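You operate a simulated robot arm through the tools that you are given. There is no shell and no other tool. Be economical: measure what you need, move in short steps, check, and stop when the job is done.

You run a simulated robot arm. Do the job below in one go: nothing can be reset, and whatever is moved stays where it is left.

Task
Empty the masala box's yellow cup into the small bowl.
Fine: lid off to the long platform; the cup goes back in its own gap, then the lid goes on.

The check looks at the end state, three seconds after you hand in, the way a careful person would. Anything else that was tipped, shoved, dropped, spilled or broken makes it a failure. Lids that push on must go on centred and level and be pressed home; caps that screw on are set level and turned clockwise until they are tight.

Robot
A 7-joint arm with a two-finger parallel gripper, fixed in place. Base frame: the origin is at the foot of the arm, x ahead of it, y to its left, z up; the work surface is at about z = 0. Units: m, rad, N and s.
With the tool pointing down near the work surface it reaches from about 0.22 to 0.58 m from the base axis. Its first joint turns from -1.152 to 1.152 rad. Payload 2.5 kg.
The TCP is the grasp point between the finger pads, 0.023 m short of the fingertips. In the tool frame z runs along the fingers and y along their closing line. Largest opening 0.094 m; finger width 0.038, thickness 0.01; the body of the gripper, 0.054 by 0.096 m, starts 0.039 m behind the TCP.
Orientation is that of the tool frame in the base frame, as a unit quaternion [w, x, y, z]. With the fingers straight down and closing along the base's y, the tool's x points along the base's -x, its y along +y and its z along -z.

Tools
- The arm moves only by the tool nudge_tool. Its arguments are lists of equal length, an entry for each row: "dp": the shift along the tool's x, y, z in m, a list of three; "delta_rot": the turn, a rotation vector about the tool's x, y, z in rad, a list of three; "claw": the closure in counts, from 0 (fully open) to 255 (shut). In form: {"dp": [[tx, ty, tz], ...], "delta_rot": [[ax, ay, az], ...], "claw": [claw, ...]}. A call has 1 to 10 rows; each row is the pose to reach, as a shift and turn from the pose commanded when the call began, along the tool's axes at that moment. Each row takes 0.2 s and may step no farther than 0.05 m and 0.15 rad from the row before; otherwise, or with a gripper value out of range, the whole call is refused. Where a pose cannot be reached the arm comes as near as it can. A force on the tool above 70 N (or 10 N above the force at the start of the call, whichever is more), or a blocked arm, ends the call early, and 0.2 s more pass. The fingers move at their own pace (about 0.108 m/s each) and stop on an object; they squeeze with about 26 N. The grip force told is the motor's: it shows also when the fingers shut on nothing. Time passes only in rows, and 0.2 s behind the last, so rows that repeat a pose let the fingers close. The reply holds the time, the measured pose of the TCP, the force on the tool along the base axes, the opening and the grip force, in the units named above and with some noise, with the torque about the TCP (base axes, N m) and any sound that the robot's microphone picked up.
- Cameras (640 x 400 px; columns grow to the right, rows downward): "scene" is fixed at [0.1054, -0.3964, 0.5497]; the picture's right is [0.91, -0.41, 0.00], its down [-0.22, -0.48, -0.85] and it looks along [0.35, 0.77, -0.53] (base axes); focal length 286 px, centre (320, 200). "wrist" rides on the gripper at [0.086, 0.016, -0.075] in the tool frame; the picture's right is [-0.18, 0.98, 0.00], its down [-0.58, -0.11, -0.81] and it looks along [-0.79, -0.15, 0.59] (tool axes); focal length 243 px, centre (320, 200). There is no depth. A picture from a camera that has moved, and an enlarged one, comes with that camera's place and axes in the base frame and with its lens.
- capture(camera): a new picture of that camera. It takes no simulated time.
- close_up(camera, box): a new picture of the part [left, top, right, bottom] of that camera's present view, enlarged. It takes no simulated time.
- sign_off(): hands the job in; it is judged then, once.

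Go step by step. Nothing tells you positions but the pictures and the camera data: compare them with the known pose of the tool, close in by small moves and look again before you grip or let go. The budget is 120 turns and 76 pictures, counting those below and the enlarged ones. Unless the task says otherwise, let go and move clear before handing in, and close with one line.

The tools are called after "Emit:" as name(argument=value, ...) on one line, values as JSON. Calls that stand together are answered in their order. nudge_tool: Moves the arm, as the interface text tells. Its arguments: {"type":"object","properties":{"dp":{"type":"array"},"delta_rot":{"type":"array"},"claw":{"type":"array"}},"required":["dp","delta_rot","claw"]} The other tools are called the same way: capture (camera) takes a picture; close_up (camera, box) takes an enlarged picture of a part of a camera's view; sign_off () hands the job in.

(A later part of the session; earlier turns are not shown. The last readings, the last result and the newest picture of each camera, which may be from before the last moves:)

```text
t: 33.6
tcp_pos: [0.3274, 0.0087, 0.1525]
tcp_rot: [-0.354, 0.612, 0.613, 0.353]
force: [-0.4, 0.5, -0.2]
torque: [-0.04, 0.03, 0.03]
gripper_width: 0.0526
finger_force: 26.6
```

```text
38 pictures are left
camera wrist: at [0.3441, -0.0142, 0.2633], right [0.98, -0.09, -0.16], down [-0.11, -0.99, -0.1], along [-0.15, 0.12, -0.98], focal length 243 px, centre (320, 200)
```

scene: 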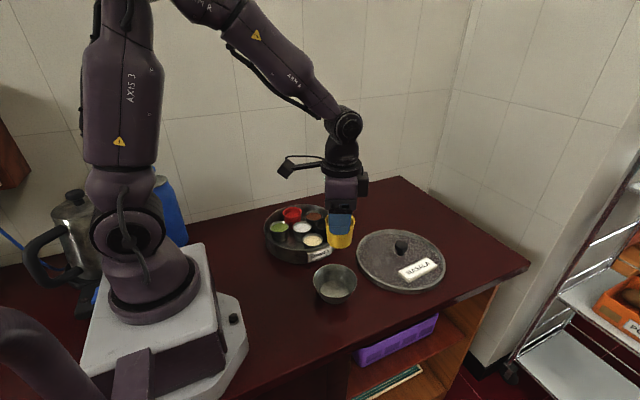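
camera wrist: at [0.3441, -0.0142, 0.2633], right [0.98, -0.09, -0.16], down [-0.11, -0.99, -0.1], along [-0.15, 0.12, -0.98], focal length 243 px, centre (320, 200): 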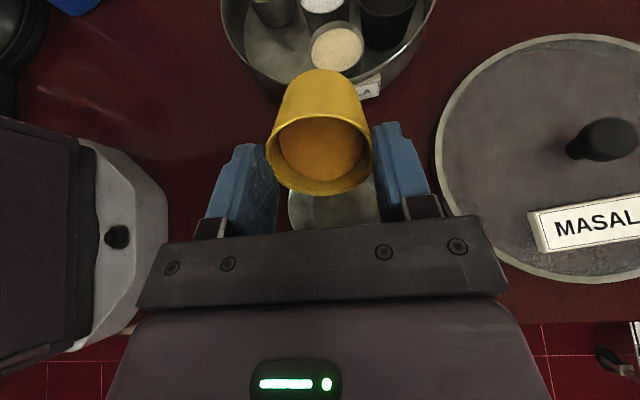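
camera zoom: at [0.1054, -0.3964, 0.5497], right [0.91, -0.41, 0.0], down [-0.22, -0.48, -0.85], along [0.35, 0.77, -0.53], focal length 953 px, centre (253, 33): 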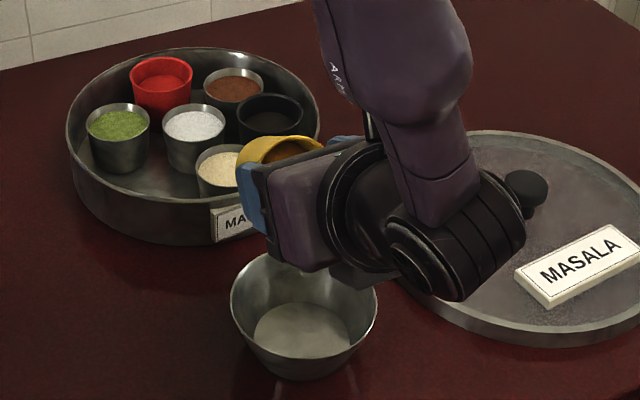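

Nothing has poured yet and the aim is good. I'll tilt on to about 1.5 rad slowly.

Emit:
nudge_tool(dp=[[0, 0, 0], [-0.001, 0, -0.002], [-0.002, 0, -0.004], [-0.003, 0, -0.0052], [-0.003, 0, -0.0052], [-0.003, 0, -0.0052]], delta_rot=[[0, 0.1, 0], [0, 0.2, 0], [0, 0.3, 0], [0, 0.4, 0], [0, 0.45, 0], [0, 0.45, 0]], claw=[255, 255, 255, 255, 255, 255])

Emit:
close_up(camera="scene", box=[280, 190, 400, 310])

Emit:
capture(camera="wrist")

```text
t: 35.0
tcp_pos: [0.3275, 0.0037, 0.1512]
tcp_rot: [-0.482, 0.518, 0.518, 0.481]
force: [0.4, 0.2, -0.6]
torque: [-0.05, -0.04, 0.01]
gripper_width: 0.0525
finger_force: 26.5
```

```text
3.33 times, centred on (340, 250) of scene
camera zoom: at [0.1054, -0.3964, 0.5497], right [0.91, -0.41, 0.0], down [-0.22, -0.48, -0.85], along [0.35, 0.77, -0.53], focal length 953 px, centre (253, 33)
```

zoom: 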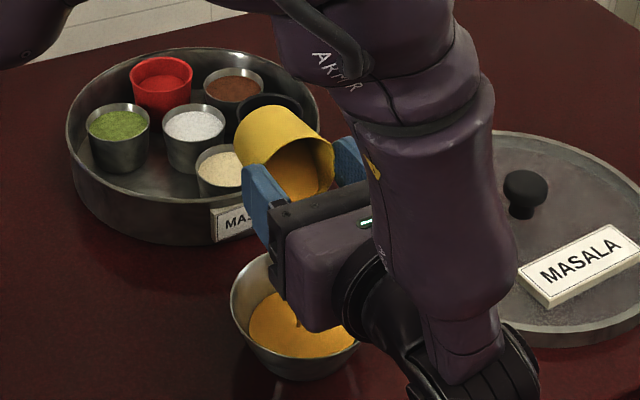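

```text
36 pictures are left
camera wrist: at [0.3448, -0.066, 0.2425], right [0.98, -0.01, -0.18], down [-0.11, -0.85, -0.52], along [-0.15, 0.53, -0.83], focal length 243 px, centre (320, 200)
```

wrist: 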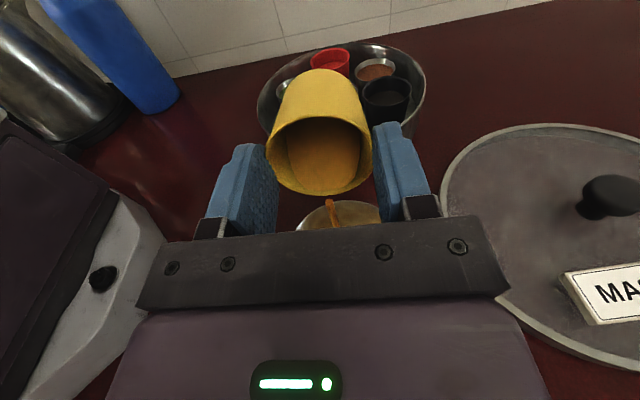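

The powder is pouring into the bowl. I'll continue the tilt, raising a little for wrist clearance.

Emit:
nudge_tool(dp=[[0.01, 0, -0.003], [0.02, 0, -0.007], [0.03, 0, -0.011], [0.04, 0, -0.015], [0.04, 0, -0.016], [0.04, 0, -0.016], [0.04, 0, -0.016]], delta_rot=[[0, 0.1, 0], [0, 0.2, 0], [0, 0.3, 0], [0, 0.4, 0], [0, 0.5, 0], [0, 0.5, 0], [0, 0.5, 0]], claw=[255, 255, 255, 255, 255, 255, 255])

Emit:
close_up(camera="scene", box=[280, 190, 400, 310])

Emit:
capture(camera="wrist")

```text
t: 36.6
tcp_pos: [0.3279, -0.0105, 0.1929]
tcp_rot: [0.595, -0.382, -0.383, -0.594]
force: [0.0, 0.1, 0.3]
torque: [-0.01, -0.01, 0.0]
gripper_width: 0.0525
finger_force: 26.2
```

```text
3.33 times, centred on (340, 250) of scene
camera zoom: at [0.1054, -0.3964, 0.5497], right [0.91, -0.41, 0.0], down [-0.22, -0.48, -0.85], along [0.35, 0.77, -0.53], focal length 953 px, centre (253, 33)
```

zoom: 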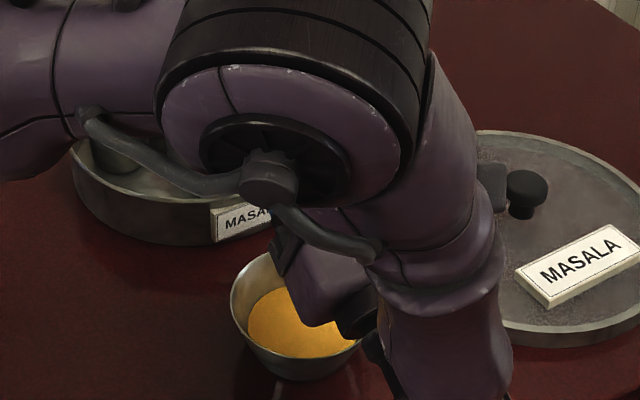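

```text
34 pictures are left
camera wrist: at [0.3445, -0.1151, 0.24], right [0.98, 0.08, -0.17], down [-0.11, -0.49, -0.86], along [-0.15, 0.87, -0.48], focal length 243 px, centre (320, 200)
```

wrist: 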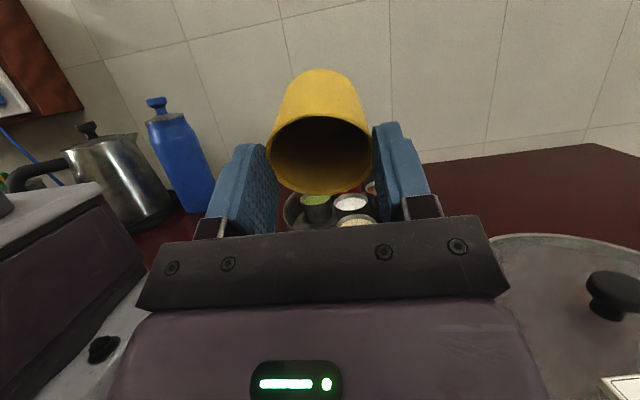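

Emit:
close_up(camera="wrist", box=[250, 60, 390, 205])

```text
2.76 times, centred on (320, 132) of wrist
camera zoom: at [0.3445, -0.1151, 0.24], right [0.98, 0.08, -0.17], down [-0.11, -0.49, -0.86], along [-0.15, 0.87, -0.48], focal length 669 px, centre (320, 386)
```

zoom: 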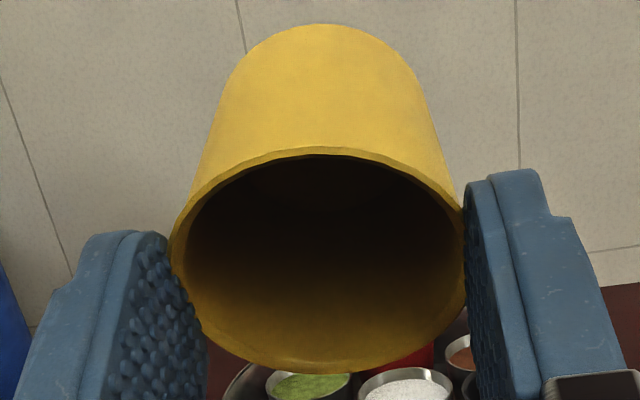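

The cup looks empty. I'll give it a slightly steeper tilt with a short dwell to be sure.

Emit:
nudge_tool(dp=[[0.014, 0, 0.006], [0.027, 0, 0.0125], [0.027, 0, 0.0125], [0.027, 0, 0.0125], [0.027, 0, 0.0125], [0.027, 0, 0.0125]], delta_rot=[[0, 0.1, 0], [0, 0.2, 0], [0, 0.25, 0], [0, 0.25, 0], [0, 0.25, 0], [0, 0.25, 0]], claw=[255, 255, 255, 255, 255, 255])

Emit:
close_up(camera="wrist", box=[250, 60, 390, 205])

```text
t: 38.0
tcp_pos: [0.3284, -0.0093, 0.2222]
tcp_rot: [0.638, -0.306, -0.307, -0.637]
force: [0.8, 0.4, -0.4]
torque: [0.0, 0.0, -0.03]
gripper_width: 0.0528
finger_force: 25.7
```

```text
2.76 times, centred on (320, 132) of wrist
camera zoom: at [0.3449, -0.1233, 0.2422], right [0.98, 0.12, -0.14], down [-0.11, -0.26, -0.96], along [-0.15, 0.96, -0.25], focal length 669 px, centre (320, 386)
```

zoom: 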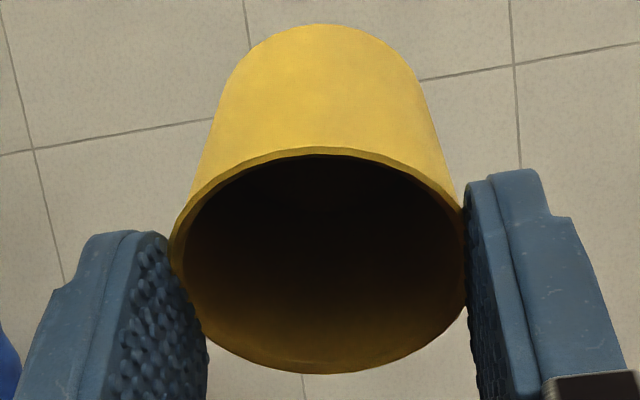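

It's empty. I'll turn the cup back upright over the bowl.

Emit:
nudge_tool(dp=[[0.005, 0, 0.004], [0.0156, 0, 0.0126], [0.0156, 0, 0.0126], [0.0156, 0, 0.0126], [0.0156, 0, 0.0126], [0.0156, 0, 0.0126], [0.0156, 0, 0.0126], [0.0156, 0, 0.0126], [0.0156, 0, 0.0126], [0.0156, 0, 0.0126]], delta_rot=[[0, -0.14, 0], [0, -0.28, 0], [0, -0.42, 0], [0, -0.56, 0], [0, -0.7, 0], [0, -0.84, 0], [0, -0.98, 0], [0, -1.12, 0], [0, -1.26, 0], [0, -1.4, 0]], claw=[255, 255, 255, 255, 255, 255, 255, 255, 255, 255])

Emit:
nudge_tool(dp=[[0, 0, 0], [0, 0, 0], [0, 0, 0], [0, 0, 0], [0, 0, 0], [0, 0, 0], [0, 0, 0]], delta_rot=[[0, -0.14, 0], [0, -0.28, 0], [0, -0.42, 0], [0, -0.56, 0], [0, -0.7, 0], [0, -0.85, 0], [0, -0.85, 0]], claw=[255, 255, 255, 255, 255, 255, 255])

Emit:
close_up(camera="scene", box=[250, 130, 400, 310])

```text
t: 40.2
tcp_pos: [0.3266, -0.0093, 0.2426]
tcp_rot: [-0.29, 0.644, 0.646, 0.289]
force: [0.1, -0.1, -0.5]
torque: [0.01, -0.02, 0.01]
gripper_width: 0.0529
finger_force: 26.2
```

```text
t: 41.8
tcp_pos: [0.3271, -0.0097, 0.2429]
tcp_rot: [0.001, 0.707, 0.707, -0.001]
force: [0.7, 0.6, 0.1]
torque: [-0.02, 0.0, -0.01]
gripper_width: 0.0524
finger_force: 25.6
```

```text
2.22 times, centred on (325, 220) of scene
camera zoom: at [0.1054, -0.3964, 0.5497], right [0.91, -0.41, 0.0], down [-0.22, -0.48, -0.85], along [0.35, 0.77, -0.53], focal length 636 px, centre (309, 156)
```

zoom: 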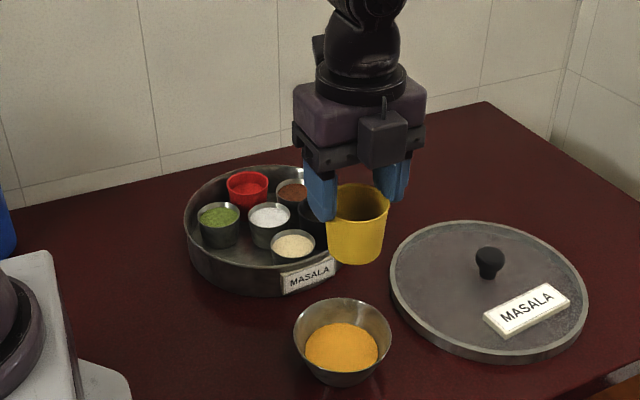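

The turmeric is in the bowl with no spill. I'll yaw back and carry the cup above its gap.

Emit:
nudge_tool(dp=[[0, 0, 0], [0.03, -0.008, 0], [0.06, -0.016, 0], [0.09, -0.024, 0], [0.12, -0.032, 0], [0.15, -0.04, 0], [0.18, -0.045, 0], [0.1966, -0.0488, 0], [0.1966, -0.0488, 0], [0.1966, -0.0488, 0]], delta_rot=[[0, 0, -0.12], [0, 0, -0.26], [0, 0, -0.4], [0, 0, -0.54], [0, 0, -0.68], [0, 0, -0.82], [0, 0, -0.96], [0, 0, -1.1], [0, 0, -1.24], [0, 0, -1.38]], claw=[255, 255, 255, 255, 255, 255, 255, 255, 255, 255])

Emit:
nudge_tool(dp=[[0, 0, 0], [0, 0, 0], [0, 0, 0], [0, 0, 0], [0, 0, 0], [0, 0, 0], [0, 0, 0]], delta_rot=[[0, 0, -0.14], [0, 0, -0.28], [0, 0, -0.42], [0, 0, -0.56], [0, 0, -0.7], [0, 0, -0.825], [0, 0, -0.825]], claw=[255, 255, 255, 255, 255, 255, 255])

```text
t: 44.0
tcp_pos: [0.2787, 0.1875, 0.2415]
tcp_rot: [0.0, 0.094, 0.996, -0.001]
force: [-0.5, -0.1, -0.4]
torque: [0.06, 0.03, -0.02]
gripper_width: 0.0528
finger_force: 25.7
```

```text
t: 45.6
tcp_pos: [0.2781, 0.1869, 0.2423]
tcp_rot: [-0.001, -0.314, 0.95, -0.001]
force: [0.6, -0.3, 0.1]
torque: [-0.02, 0.02, -0.03]
gripper_width: 0.0525
finger_force: 26.2
```

The pose matches the pick-up pose. I'll lower to just above the box and check alignment.

Emit:
nudge_tool(dp=[[0, 0, 0.035], [0, 0, 0.07], [0, 0, 0.1], [0, 0, 0.112], [0, 0, 0.112]], delta_rot=[[0, 0, 0], [0, 0, 0], [0, 0, 0], [0, 0, 0], [0, 0, 0]], claw=[255, 255, 255, 255, 255])

Emit:
close_up(camera="wrist", box=[200, 30, 440, 210])

Emit:
close_up(camera="scene", box=[255, 175, 345, 265])

```text
t: 46.8
tcp_pos: [0.2775, 0.1861, 0.1293]
tcp_rot: [0.0, -0.311, 0.95, -0.001]
force: [-0.3, 0.7, -0.1]
torque: [-0.04, 0.0, 0.0]
gripper_width: 0.0527
finger_force: 26.0
```

```text
2.22 times, centred on (320, 120) of wrist
camera zoom: at [0.2005, 0.1471, 0.2032], right [-0.43, 0.9, 0.0], down [0.53, 0.26, 0.81], along [0.73, 0.35, -0.59], focal length 539 px, centre (320, 378)
```

zoom: 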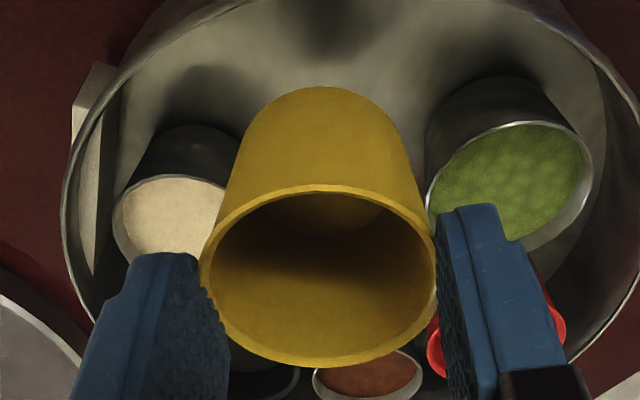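

```text
4.44 times, centred on (300, 220) of scene
camera zoom: at [0.1054, -0.3964, 0.5497], right [0.91, -0.41, 0.0], down [-0.22, -0.48, -0.85], along [0.35, 0.77, -0.53], focal length 1271 px, centre (409, 111)
```

zoom: 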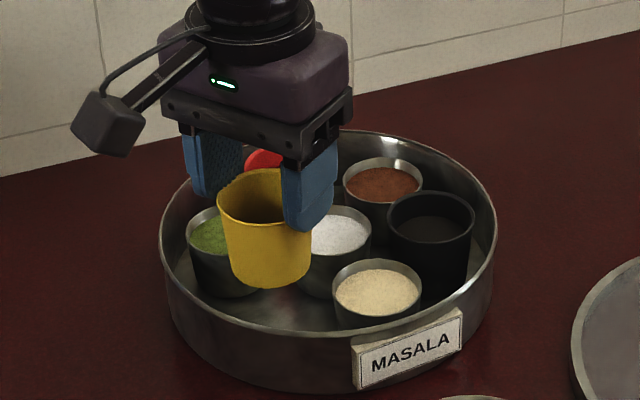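

It is about 1 mm off in y, so I'll correct that and lower gently to the original depth.

Emit:
nudge_tool(dp=[[-0.0006, 0.0008, 0.01], [-0.0006, 0.0008, 0.025], [-0.0006, 0.0008, 0.037], [-0.0006, 0.0008, 0.045], [-0.0006, 0.0008, 0.051], [-0.0006, 0.0008, 0.054], [-0.0006, 0.0008, 0.054]], delta_rot=[[0, 0, 0], [0, 0, 0], [0, 0, 0], [0, 0, 0], [0, 0, 0], [0, 0, 0], [0, 0, 0]], claw=[255, 255, 255, 255, 255, 255, 255])

Emit:
close_up(camera="wrist", box=[200, 60, 440, 240])

```text
t: 48.4
tcp_pos: [0.2784, 0.1875, 0.075]
tcp_rot: [-0.001, -0.313, 0.95, -0.002]
force: [0.3, 0.9, -1.1]
torque: [0.0, -0.03, 0.04]
gripper_width: 0.0527
finger_force: 26.5
```

```text
2.22 times, centred on (320, 150) of wrist
camera zoom: at [0.2003, 0.1482, 0.1492], right [-0.43, 0.9, 0.0], down [0.53, 0.26, 0.81], along [0.73, 0.35, -0.59], focal length 539 px, centre (320, 311)
```

zoom: 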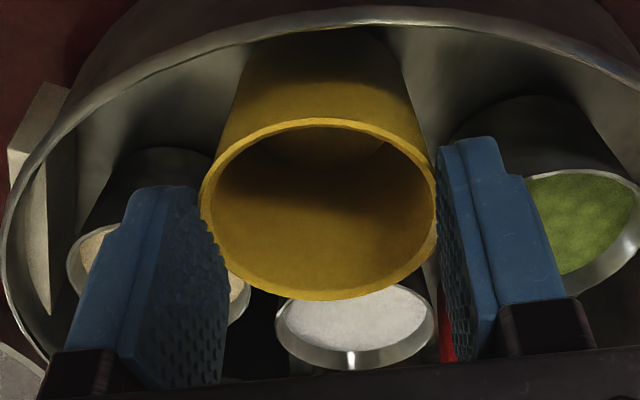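

Emit:
nudge_tool(dp=[[0, 0, 0.0015], [0, 0, 0.003], [0, 0, 0.0038], [0, 0, 0.0038]], delta_rot=[[0, 0, 0], [0, 0, 0], [0, 0, 0], [0, 0, 0]], claw=[255, 255, 255, 255])

```text
t: 49.4
tcp_pos: [0.2779, 0.1881, 0.0723]
tcp_rot: [-0.001, -0.311, 0.95, -0.001]
force: [-0.6, 0.6, 0.2]
torque: [0.03, -0.04, 0.0]
gripper_width: 0.053
finger_force: 26.4
```

Emit:
nudge_tool(dp=[[0, 0, 0.0005], [0, 0, 0.001], [0, 0, 0.001]], delta_rot=[[0, 0, 0], [0, 0, 0], [0, 0, 0]], claw=[255, 255, 255])

```text
t: 50.2
tcp_pos: [0.2796, 0.1874, 0.0717]
tcp_rot: [0.0, -0.312, 0.95, -0.001]
force: [-3.7, -1.0, 17.7]
torque: [-0.13, 0.16, -0.05]
gripper_width: 0.0529
finger_force: 25.9
```

The cup is seated, shown by the upward force. I'll back off slightly, open to the same width as before, and lift.

Emit:
nudge_tool(dp=[[0, 0, -0.0008], [0, 0, -0.0008], [0, 0, -0.0008], [0, 0, -0.0008], [0, 0, -0.006], [0, 0, -0.012], [0, 0, -0.03]], delta_rot=[[0, 0, 0], [0, 0, 0], [0, 0, 0], [0, 0, 0], [0, 0, 0], [0, 0, 0], [0, 0, 0]], claw=[120, 100, 82, 82, 82, 82, 82])

Emit:
close_up(camera="wrist", box=[200, 40, 440, 220])

Emit:
close_up(camera="scene", box=[255, 190, 350, 265])

```text
t: 51.8
tcp_pos: [0.278, 0.1871, 0.1022]
tcp_rot: [-0.002, -0.312, 0.95, -0.002]
force: [0.3, 0.4, -0.1]
torque: [0.0, 0.02, 0.0]
gripper_width: 0.0639
finger_force: 0.0
```

```text
2.22 times, centred on (320, 130) of wrist
camera zoom: at [0.2001, 0.1482, 0.1753], right [-0.43, 0.9, 0.0], down [0.53, 0.26, 0.8], along [0.73, 0.35, -0.59], focal length 539 px, centre (320, 356)
```

zoom: 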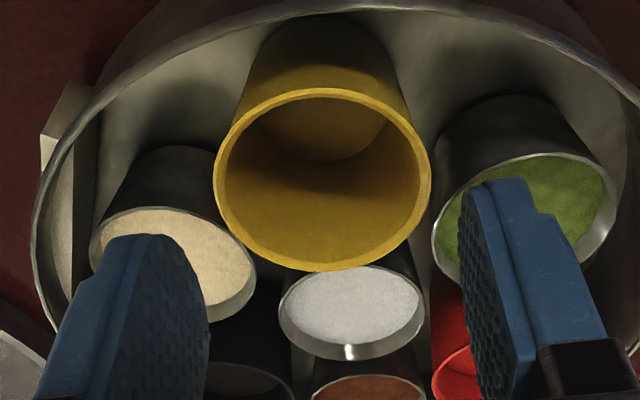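

```text
5.33 times, centred on (302, 228) of scene
camera zoom: at [0.1054, -0.3964, 0.5497], right [0.91, -0.41, 0.0], down [-0.22, -0.48, -0.85], along [0.35, 0.77, -0.53], focal length 1525 px, centre (413, 53)
```

zoom: 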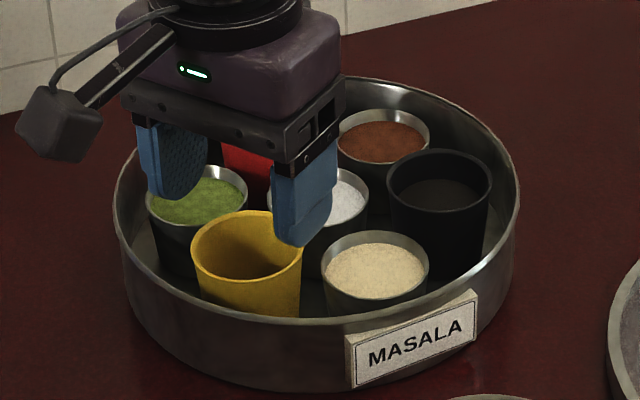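

The cup is back in its gap, upright. Next I'll return to the lid with the original yaw.

Emit:
nudge_tool(dp=[[0, 0, -0.04], [0, 0, -0.08], [-0.014, -0.034, -0.1], [-0.03, -0.072, -0.1], [-0.046, -0.11, -0.1], [-0.062, -0.148, -0.1], [-0.078, -0.186, -0.1], [-0.094, -0.224, -0.1], [-0.108, -0.256, -0.1], [-0.1158, -0.2748, -0.1]], delta_rot=[[0, 0, 0], [0, 0, 0.05], [0, 0, 0.13], [0, 0, 0.21], [0, 0, 0.29], [0, 0, 0.37], [0, 0, 0.45], [0, 0, 0.53], [0, 0, 0.6], [0, 0, 0.635]], claw=[82, 82, 100, 100, 100, 100, 100, 100, 100, 100])

Emit:
nudge_tool(dp=[[0, 0, 0.03], [0, 0, 0.06], [0, 0, 0.09], [0, 0, 0.09]], delta_rot=[[0, 0, 0], [0, 0, 0], [0, 0, 0], [0, 0, 0]], claw=[100, 100, 100, 100])

Emit:
capture(camera="wrist")

```text
t: 54.0
tcp_pos: [0.5339, 0.0361, 0.201]
tcp_rot: [0.0, 0.0, 1.0, -0.001]
force: [1.2, -1.0, 0.1]
torque: [0.02, -0.01, -0.01]
gripper_width: 0.0573
finger_force: 0.0
```

```text
t: 55.0
tcp_pos: [0.534, 0.035, 0.1115]
tcp_rot: [0.001, 0.0, 1.0, -0.003]
force: [-0.3, -0.1, 0.1]
torque: [-0.02, 0.01, 0.05]
gripper_width: 0.057
finger_force: 0.0
```

```text
25 pictures are left
camera wrist: at [0.4499, 0.0494, 0.1859], right [0.18, 0.98, 0.0], down [0.58, -0.11, 0.81], along [0.79, -0.15, -0.59], focal length 243 px, centre (320, 200)
```

wrist: 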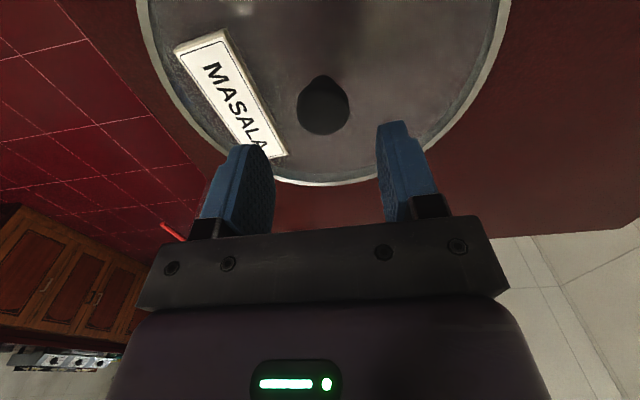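

The lid hasn't moved. I'll lower onto the knob at the release height and close.

Emit:
nudge_tool(dp=[[0, 0, 0.03], [0, 0, 0.05], [0, 0, 0.058], [0, 0, 0.0625], [0, 0, 0.0625]], delta_rot=[[0, 0, 0], [0, 0, 0], [0, 0, 0], [0, 0, 0], [0, 0, 0]], claw=[100, 100, 100, 100, 100])

Emit:
nudge_tool(dp=[[0, 0, 0], [0, 0, 0], [0, 0, 0], [0, 0, 0]], delta_rot=[[0, 0, 0], [0, 0, 0], [0, 0, 0], [0, 0, 0]], claw=[150, 200, 255, 255])

Emit:
nudge_tool(dp=[[0, 0, -0.005], [0, 0, -0.015], [0, 0, -0.03], [0, 0, -0.05], [0, 0, -0.05]], delta_rot=[[0, 0, 0], [0, 0, 0], [0, 0, 0], [0, 0, 0], [0, 0, 0]], claw=[255, 255, 255, 255, 255])

Emit:
close_up(camera="scene", box=[250, 150, 480, 300])

```text
t: 56.2
tcp_pos: [0.5335, 0.0358, 0.049]
tcp_rot: [0.0, 0.0, 1.0, -0.001]
force: [-0.5, -0.6, 0.0]
torque: [-0.04, 0.0, -0.02]
gripper_width: 0.0569
finger_force: 0.0
```

```text
t: 57.2
tcp_pos: [0.5333, 0.0337, 0.0491]
tcp_rot: [0.0, 0.001, 1.0, -0.002]
force: [1.5, 0.5, -0.3]
torque: [0.17, -0.07, -0.08]
gripper_width: 0.0333
finger_force: 25.8
```

```text
t: 58.4
tcp_pos: [0.5345, 0.0347, 0.0982]
tcp_rot: [-0.001, 0.001, 1.0, -0.002]
force: [1.3, 0.1, -0.9]
torque: [-0.01, -0.05, 0.01]
gripper_width: 0.0333
finger_force: 26.1
```

```text
2.67 times, centred on (365, 225) of scene
camera zoom: at [0.1054, -0.3964, 0.5497], right [0.91, -0.41, 0.0], down [-0.22, -0.48, -0.85], along [0.35, 0.77, -0.53], focal length 763 px, centre (200, 133)
```

zoom: 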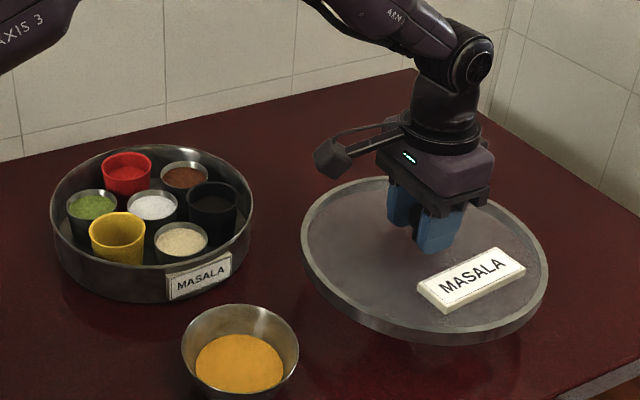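

The lid is held level. I'll carry it back above the box.

Emit:
nudge_tool(dp=[[0, 0, -0.04], [0, 0, -0.08], [0.02, 0.019, -0.1], [0.05, 0.047, -0.1], [0.08, 0.075, -0.1], [0.11, 0.1035, -0.1], [0.14, 0.132, -0.1], [0.17, 0.16, -0.1], [0.19, 0.179, -0.1], [0.2043, 0.1924, -0.1]], delta_rot=[[0, 0, 0], [0, 0, 0], [0, 0, 0], [0, 0, 0], [0, 0, 0], [0, 0, 0], [0, 0, 0], [0, 0, 0], [0, 0, 0], [0, 0, 0]], claw=[255, 255, 255, 255, 255, 255, 255, 255, 255, 255])

Emit:
nudge_tool(dp=[[0, 0, 0.03], [0, 0, 0.06], [0, 0, 0.08], [0, 0, 0.08]], delta_rot=[[0, 0, 0], [0, 0, 0], [0, 0, 0], [0, 0, 0]], claw=[255, 255, 255, 255])

Emit:
capture(camera="wrist")

Emit:
close_up(camera="scene", box=[240, 150, 380, 280])

```text
t: 60.6
tcp_pos: [0.3285, 0.2277, 0.1991]
tcp_rot: [-0.001, 0.001, 1.0, -0.001]
force: [-0.3, 0.7, -2.3]
torque: [-0.01, 0.04, 0.0]
gripper_width: 0.0329
finger_force: 25.9
```

```text
t: 61.6
tcp_pos: [0.3313, 0.2283, 0.1188]
tcp_rot: [0.0, 0.0, 1.0, -0.001]
force: [-1.0, 0.6, -1.7]
torque: [-0.01, 0.01, 0.0]
gripper_width: 0.0333
finger_force: 25.8
```

```text
23 pictures are left
camera wrist: at [0.2451, 0.2433, 0.1917], right [0.18, 0.98, 0.0], down [0.58, -0.11, 0.81], along [0.79, -0.15, -0.59], focal length 243 px, centre (320, 200)
```

wrist: 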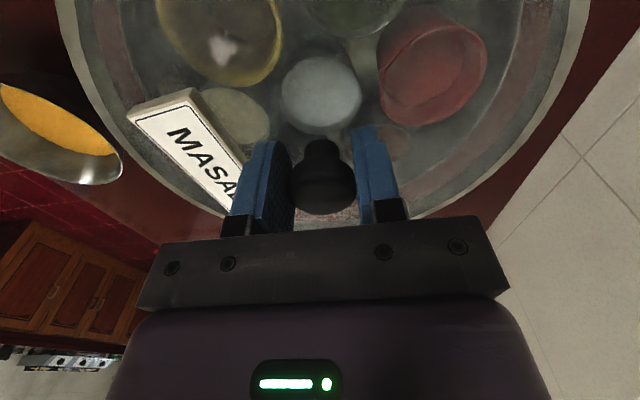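

```text
3.08 times, centred on (310, 215) of scene
camera zoom: at [0.1054, -0.3964, 0.5497], right [0.91, -0.41, 0.0], down [-0.22, -0.48, -0.85], along [0.35, 0.77, -0.53], focal length 880 px, centre (351, 154)
```

zoom: 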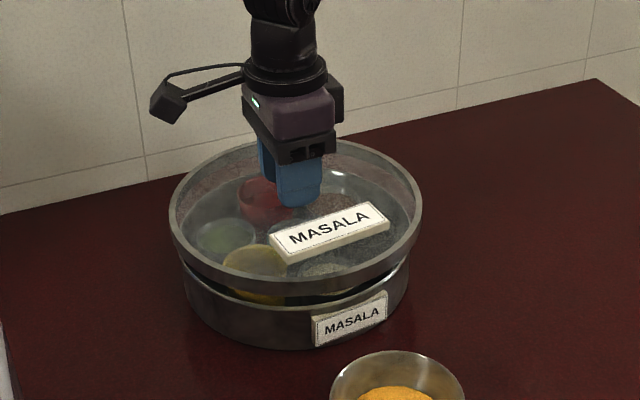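

I'll measure lid-to-box centring with a tighter zoom before lowering.

Emit:
close_up(camera="scene", box=[265, 185, 349, 263])

Emit:
close_up(camera="wrist", box=[50, 0, 600, 240])

```text
5.13 times, centred on (307, 224) of scene
camera zoom: at [0.1054, -0.3964, 0.5497], right [0.91, -0.41, 0.0], down [-0.22, -0.48, -0.85], along [0.35, 0.77, -0.53], focal length 1467 px, centre (387, 77)
```

zoom: 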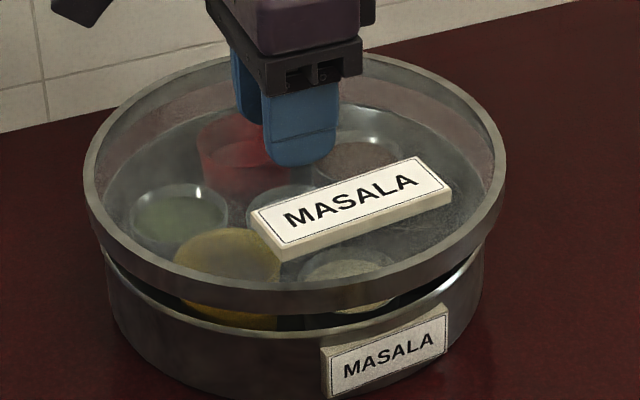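

```text
1.16 times, centred on (325, 120) of wrist
camera zoom: at [0.2451, 0.2433, 0.1917], right [0.18, 0.98, 0.0], down [0.58, -0.11, 0.81], along [0.79, -0.15, -0.59], focal length 282 px, centre (314, 293)
```

zoom: 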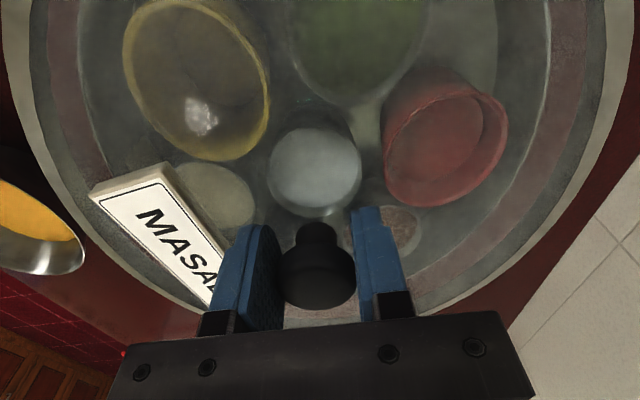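

The lid looks about 2 mm off in +x relative to the box. I'll correct that, lower to just above seating, and re-check.

Emit:
nudge_tool(dp=[[0.002, -0.0005, 0.006], [0.002, -0.0005, 0.012], [0.002, -0.0005, 0.016], [0.002, -0.0005, 0.016]], delta_rot=[[0, 0, 0], [0, 0, 0], [0, 0, 0], [0, 0, 0]], claw=[255, 255, 255, 255])

Emit:
close_up(camera="scene", box=[265, 185, 349, 263])

Emit:
capture(camera="wrist")

```text
t: 62.6
tcp_pos: [0.3273, 0.2265, 0.1019]
tcp_rot: [0.0, 0.001, 1.0, -0.002]
force: [0.4, -0.7, -1.0]
torque: [0.0, 0.03, -0.01]
gripper_width: 0.033
finger_force: 26.0
```

```text
5.13 times, centred on (307, 224) of scene
camera zoom: at [0.1054, -0.3964, 0.5497], right [0.91, -0.41, 0.0], down [-0.22, -0.48, -0.85], along [0.35, 0.77, -0.53], focal length 1467 px, centre (387, 77)
```

zoom: 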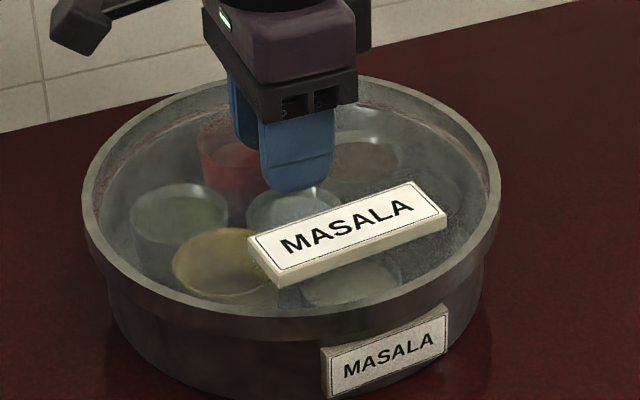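

```text
18 pictures are left
camera wrist: at [0.2423, 0.2428, 0.1762], right [0.18, 0.98, 0.0], down [0.58, -0.11, 0.81], along [0.79, -0.15, -0.59], focal length 243 px, centre (320, 200)
```

wrist: 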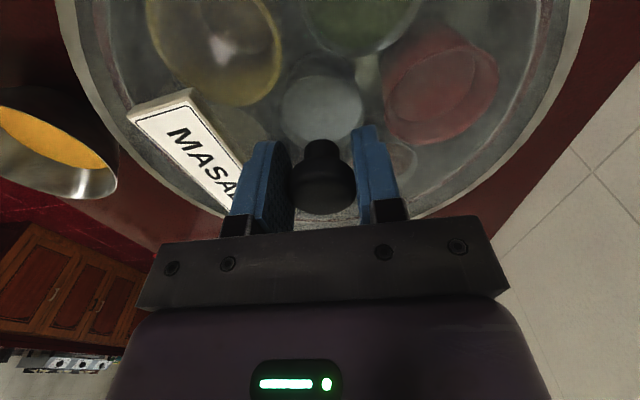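

It's centred laterally to about half a millimetre. I'll lower gently onto the rim, watching the forces.

Emit:
nudge_tool(dp=[[0, 0, 0.003], [0, 0, 0.006], [0, 0, 0.008], [0, 0, 0.009], [0, 0, 0.009]], delta_rot=[[0, 0, 0], [0, 0, 0], [0, 0, 0], [0, 0, 0], [0, 0, 0]], claw=[255, 255, 255, 255, 255])

```text
t: 63.8
tcp_pos: [0.3284, 0.2264, 0.0933]
tcp_rot: [0.0, 0.0, 1.0, -0.001]
force: [0.4, 0.1, -1.4]
torque: [0.04, -0.01, 0.0]
gripper_width: 0.0331
finger_force: 26.0
```

Emit:
nudge_tool(dp=[[0, 0, 0.0008], [0, 0, 0.0016], [0, 0, 0.0016]], delta_rot=[[0, 0, 0], [0, 0, 0], [0, 0, 0]], claw=[255, 255, 255])

```text
t: 64.6
tcp_pos: [0.3283, 0.2276, 0.0918]
tcp_rot: [0.001, 0.0, 1.0, -0.001]
force: [-3.0, -1.5, 17.9]
torque: [0.08, 0.25, -0.12]
gripper_width: 0.0332
finger_force: 25.9
```

It made contact at the original seat height. I'll press home with a bit more force and check the view.

Emit:
nudge_tool(dp=[[0, 0, 0.001], [0, 0, 0.002], [0, 0, 0.0025], [0, 0, 0.0025]], delta_rot=[[0, 0, 0], [0, 0, 0], [0, 0, 0], [0, 0, 0]], claw=[255, 255, 255, 255])

Emit:
close_up(camera="scene", box=[265, 185, 349, 263])

```text
t: 65.6
tcp_pos: [0.3284, 0.2275, 0.0908]
tcp_rot: [0.001, 0.0, 1.0, -0.001]
force: [2.4, -2.2, 23.7]
torque: [0.2, -0.23, -0.07]
gripper_width: 0.0331
finger_force: 26.5
```

```text
5.13 times, centred on (307, 224) of scene
camera zoom: at [0.1053, -0.3965, 0.5497], right [0.91, -0.41, 0.0], down [-0.22, -0.48, -0.85], along [0.35, 0.77, -0.53], focal length 1467 px, centre (387, 77)
```

zoom: 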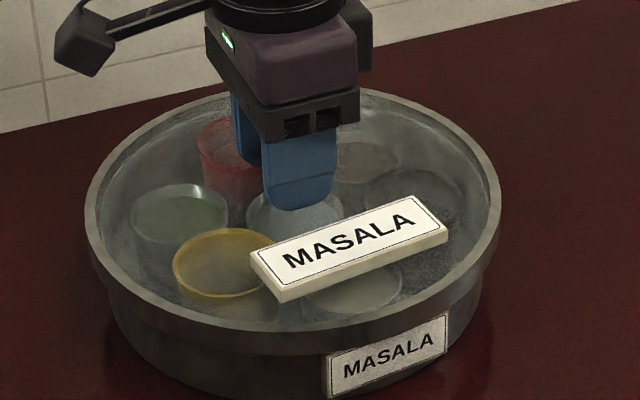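

I'll release and rise clear, then compare with the initial pictures at the same zoom.

Emit:
nudge_tool(dp=[[0, 0, -0.0015], [0, 0, -0.0015], [0, 0, -0.0015], [0, 0, -0.0015], [0, 0, -0.03], [0, 0, -0.07], [0, 0, -0.11]], delta_rot=[[0, 0, 0], [0, 0, 0], [0, 0, 0], [0, 0, 0], [0, 0, 0], [0, 0, 0], [0, 0, 0]], claw=[150, 100, 100, 100, 100, 100, 100])

Emit:
close_up(camera="scene", box=[240, 180, 380, 310])

Emit:
close_up(camera="scene", box=[265, 185, 349, 263])

```text
t: 67.2
tcp_pos: [0.3284, 0.2259, 0.2]
tcp_rot: [-0.001, 0.001, 1.0, -0.002]
force: [0.5, 0.4, -0.6]
torque: [0.03, -0.01, -0.01]
gripper_width: 0.0573
finger_force: 0.0
```

```text
3.08 times, centred on (310, 245) of scene
camera zoom: at [0.1054, -0.3964, 0.5497], right [0.91, -0.41, 0.0], down [-0.22, -0.48, -0.85], along [0.35, 0.77, -0.53], focal length 880 px, centre (351, 62)
```

zoom: 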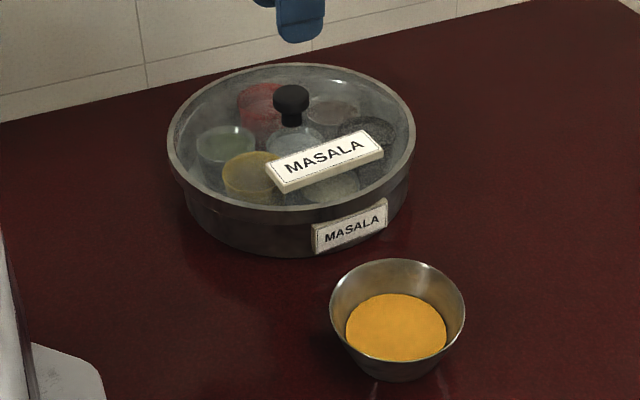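

```text
5.13 times, centred on (307, 224) of scene
camera zoom: at [0.1054, -0.3964, 0.5497], right [0.91, -0.41, 0.0], down [-0.22, -0.48, -0.85], along [0.35, 0.77, -0.53], focal length 1467 px, centre (387, 77)
```

zoom: 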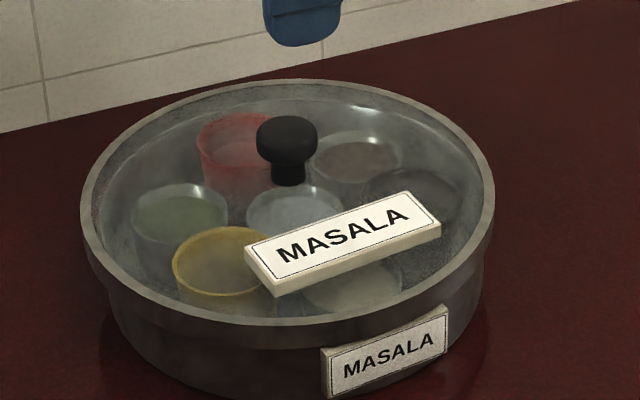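

After release the lid sits about 3 mm to the left and a bit high, so it isn't seated. I'll go to the same wrist pose as before opening and compare directly.

Emit:
nudge_tool(dp=[[-0.0047, 0.0005, 0.02], [-0.0047, 0.0005, 0.04], [-0.0047, 0.0005, 0.054], [-0.0047, 0.0005, 0.054]], delta_rot=[[0, 0, 0], [0, 0, 0], [0, 0, 0], [0, 0, 0]], claw=[100, 100, 100, 100])

Emit:
capture(camera="wrist")

```text
t: 68.2
tcp_pos: [0.3334, 0.2272, 0.1466]
tcp_rot: [0.0, 0.001, 1.0, -0.001]
force: [0.3, 0.0, 0.6]
torque: [-0.01, -0.01, -0.02]
gripper_width: 0.0571
finger_force: 0.1
```

```text
14 pictures are left
camera wrist: at [0.2473, 0.2423, 0.2197], right [0.18, 0.98, 0.0], down [0.58, -0.11, 0.81], along [0.79, -0.15, -0.59], focal length 243 px, centre (320, 200)
```

wrist: 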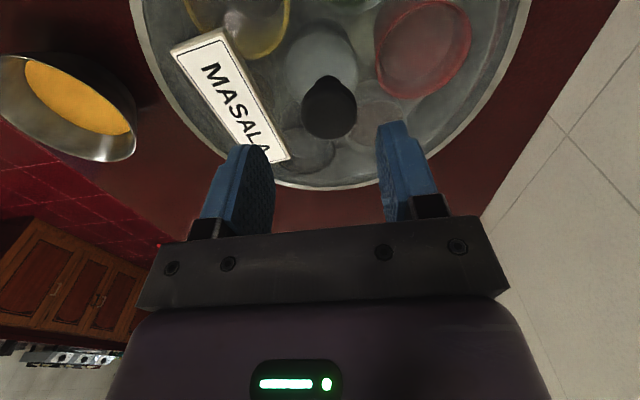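

The knob is now about 5 mm in +y from its original place, so the lid needs re-seating. I'll take a close look at its fit.

Emit:
close_up(camera="scene", box=[258, 215, 344, 268])

```text
7.44 times, centred on (301, 242) of scene
camera zoom: at [0.1054, -0.3964, 0.5497], right [0.91, -0.41, 0.0], down [-0.22, -0.48, -0.85], along [0.35, 0.77, -0.53], focal length 2128 px, centre (461, -109)
```

zoom: 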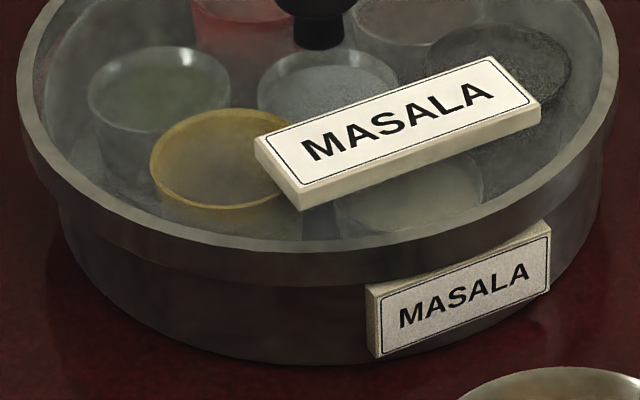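

The lid is level but about 4–5 mm off-centre. I'll regrasp the knob, lift a little, shift it back, and set it down again.

Emit:
nudge_tool(dp=[[0.0045, 0.005, 0.02], [0.0045, 0.005, 0.04], [0.0045, 0.005, 0.05], [0.0045, 0.005, 0.054], [0.0045, 0.005, 0.054]], delta_rot=[[0, 0, 0], [0, 0, 0], [0, 0, 0], [0, 0, 0], [0, 0, 0]], claw=[100, 100, 100, 100, 100])

Emit:
nudge_tool(dp=[[0, 0, 0], [0, 0, 0], [0, 0, 0], [0, 0, 0]], delta_rot=[[0, 0, 0], [0, 0, 0], [0, 0, 0], [0, 0, 0]], claw=[130, 160, 255, 255])

Emit:
capture(camera="wrist")

```text
t: 69.4
tcp_pos: [0.3274, 0.2329, 0.089]
tcp_rot: [-0.001, 0.0, 1.0, -0.002]
force: [0.0, -1.2, 1.1]
torque: [0.01, -0.03, 0.0]
gripper_width: 0.0572
finger_force: 0.0
```

```text
t: 70.4
tcp_pos: [0.3279, 0.2322, 0.0909]
tcp_rot: [0.0, 0.0, 1.0, -0.001]
force: [-0.1, -0.7, 3.8]
torque: [0.28, 0.02, -0.04]
gripper_width: 0.033
finger_force: 25.9
```

```text
12 pictures are left
camera wrist: at [0.2433, 0.2476, 0.1645], right [0.18, 0.98, 0.0], down [0.58, -0.11, 0.81], along [0.79, -0.15, -0.59], focal length 243 px, centre (320, 200)
```

wrist: 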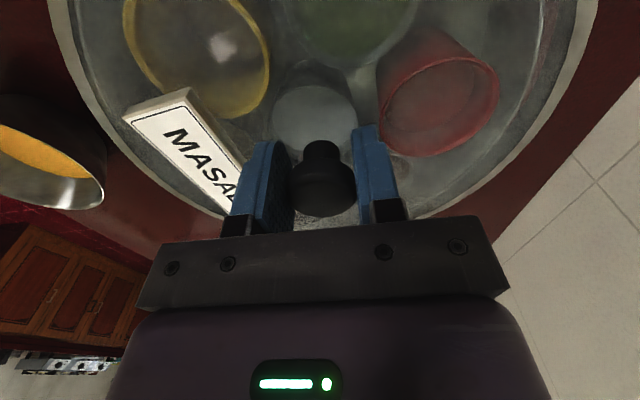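

Emit:
nudge_tool(dp=[[0, 0, -0.005], [0, 0, -0.012], [-0.0007, -0.003, -0.012], [-0.0014, -0.0055, -0.012], [-0.0014, -0.0055, -0.012], [-0.0014, -0.0055, -0.012]], delta_rot=[[0, 0, 0], [0, 0, 0], [0, 0, 0], [0, 0, 0], [0, 0, 0], [0, 0, 0]], claw=[255, 255, 255, 255, 255, 255])

Emit:
close_up(camera="scene", box=[265, 185, 349, 263])

Emit:
capture(camera="wrist")

```text
t: 71.8
tcp_pos: [0.33, 0.228, 0.1015]
tcp_rot: [0.0, 0.001, 1.0, -0.002]
force: [0.0, 0.5, -1.4]
torque: [0.03, 0.03, 0.03]
gripper_width: 0.0326
finger_force: 26.4
```

```text
5.13 times, centred on (307, 224) of scene
camera zoom: at [0.1054, -0.3964, 0.5497], right [0.91, -0.41, 0.0], down [-0.22, -0.48, -0.85], along [0.35, 0.77, -0.53], focal length 1467 px, centre (387, 77)
```

zoom: 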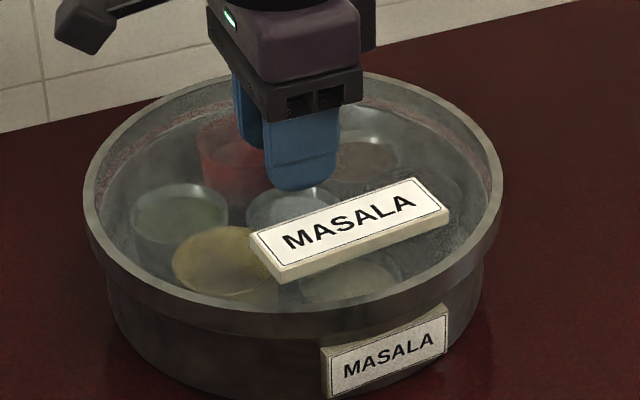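

```text
10 pictures are left
camera wrist: at [0.2447, 0.2422, 0.1765], right [0.18, 0.98, 0.0], down [0.58, -0.11, 0.81], along [0.79, -0.15, -0.59], focal length 243 px, centre (320, 200)
```

wrist: 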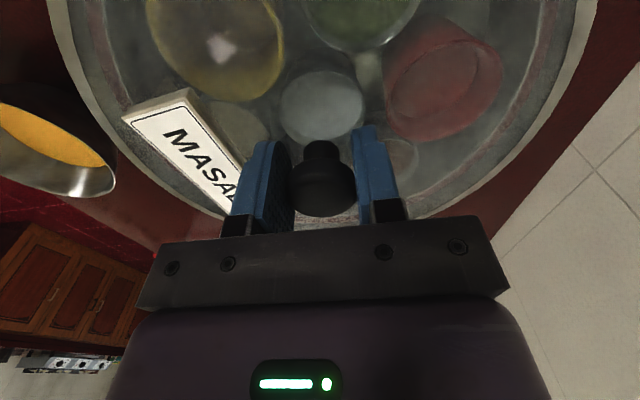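

It's centred now, both in the scene view and relative to the white cup. I'll lower straight down.

Emit:
nudge_tool(dp=[[0, 0, 0.003], [0, 0, 0.006], [0, 0, 0.009], [0, 0, 0.01], [0, 0, 0.01]], delta_rot=[[0, 0, 0], [0, 0, 0], [0, 0, 0], [0, 0, 0], [0, 0, 0]], claw=[255, 255, 255, 255, 255])

```text
t: 73.0
tcp_pos: [0.3291, 0.2274, 0.0942]
tcp_rot: [0.0, 0.0, 1.0, -0.002]
force: [-0.7, -0.3, -1.9]
torque: [0.01, 0.0, 0.02]
gripper_width: 0.0331
finger_force: 26.1
```

Emit:
nudge_tool(dp=[[0, 0, 0.001], [0, 0, 0.002], [0, 0, 0.002]], delta_rot=[[0, 0, 0], [0, 0, 0], [0, 0, 0]], claw=[255, 255, 255])

```text
t: 73.8
tcp_pos: [0.331, 0.2278, 0.0912]
tcp_rot: [0.0, 0.0, 1.0, -0.002]
force: [0.1, 0.2, -1.8]
torque: [0.0, 0.02, 0.0]
gripper_width: 0.0328
finger_force: 26.1
```

Emit:
nudge_tool(dp=[[0, 0, 0.0007], [0, 0, 0.0014], [0, 0, 0.0014]], delta_rot=[[0, 0, 0], [0, 0, 0], [0, 0, 0]], claw=[255, 255, 255])

```text
t: 74.6
tcp_pos: [0.3314, 0.2266, 0.0905]
tcp_rot: [-0.001, 0.0, 1.0, -0.001]
force: [-2.7, -3.2, 13.9]
torque: [0.39, 0.28, 0.13]
gripper_width: 0.0327
finger_force: 26.5
```

It's touching, with slightly more load on the +y side. I'll press a bit further to see whether it settles.

Emit:
nudge_tool(dp=[[0, 0, 0.0007], [0, 0, 0.0014], [0, 0, 0.002], [0, 0, 0.002]], delta_rot=[[0, 0, 0], [0, 0, 0], [0, 0, 0], [0, 0, 0]], claw=[255, 255, 255, 255])

```text
t: 75.6
tcp_pos: [0.3311, 0.2269, 0.0894]
tcp_rot: [0.002, 0.001, 1.0, -0.001]
force: [-11.3, -11.7, 51.9]
torque: [-0.3, 0.35, -0.07]
gripper_width: 0.0331
finger_force: 25.7
```

It's pressed with about 52 N. Now I'll relieve to near zero force before opening.

Emit:
nudge_tool(dp=[[0, 0, -0.001], [0, 0, -0.0018], [0, 0, -0.0024], [0, 0, -0.0024]], delta_rot=[[0, 0, 0], [0, 0, 0], [0, 0, 0], [0, 0, 0]], claw=[255, 255, 255, 255])

```text
t: 76.6
tcp_pos: [0.3295, 0.2276, 0.0912]
tcp_rot: [0.002, 0.0, 1.0, 0.0]
force: [4.8, 0.0, 14.7]
torque: [0.09, -0.76, -0.05]
gripper_width: 0.0327
finger_force: 26.1
```

Emit:
nudge_tool(dp=[[0, 0, -0.0006], [0, 0, -0.0006]], delta_rot=[[0, 0, 0], [0, 0, 0]], claw=[255, 255])

```text
t: 77.2
tcp_pos: [0.3289, 0.2267, 0.0911]
tcp_rot: [-0.002, 0.0, 1.0, -0.002]
force: [0.9, 2.2, 5.8]
torque: [0.36, -0.36, 0.09]
gripper_width: 0.033
finger_force: 26.0
```

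Emit:
nudge_tool(dp=[[0, 0, -0.0004], [0, 0, -0.0004], [0, 0, -0.0004], [0, 0, -0.0004], [0, 0, -0.0004], [0, 0, -0.0004]], delta_rot=[[0, 0, 0], [0, 0, 0], [0, 0, 0], [0, 0, 0], [0, 0, 0], [0, 0, 0]], claw=[255, 240, 160, 150, 130, 110])

Emit:
close_up(camera="scene", box=[265, 185, 349, 263])

```text
t: 78.6
tcp_pos: [0.3311, 0.2276, 0.0916]
tcp_rot: [0.0, 0.0, 1.0, -0.001]
force: [1.1, -0.3, -0.2]
torque: [-0.01, -0.03, 0.01]
gripper_width: 0.0535
finger_force: 0.2
```

```text
5.13 times, centred on (307, 224) of scene
camera zoom: at [0.1054, -0.3964, 0.5497], right [0.91, -0.41, 0.0], down [-0.22, -0.48, -0.85], along [0.35, 0.77, -0.53], focal length 1467 px, centre (387, 77)
```

zoom: 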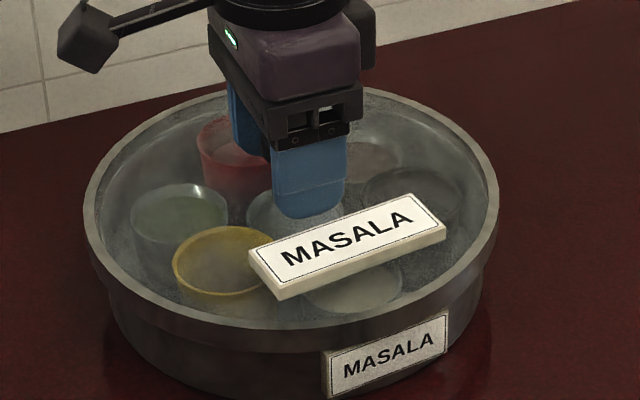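

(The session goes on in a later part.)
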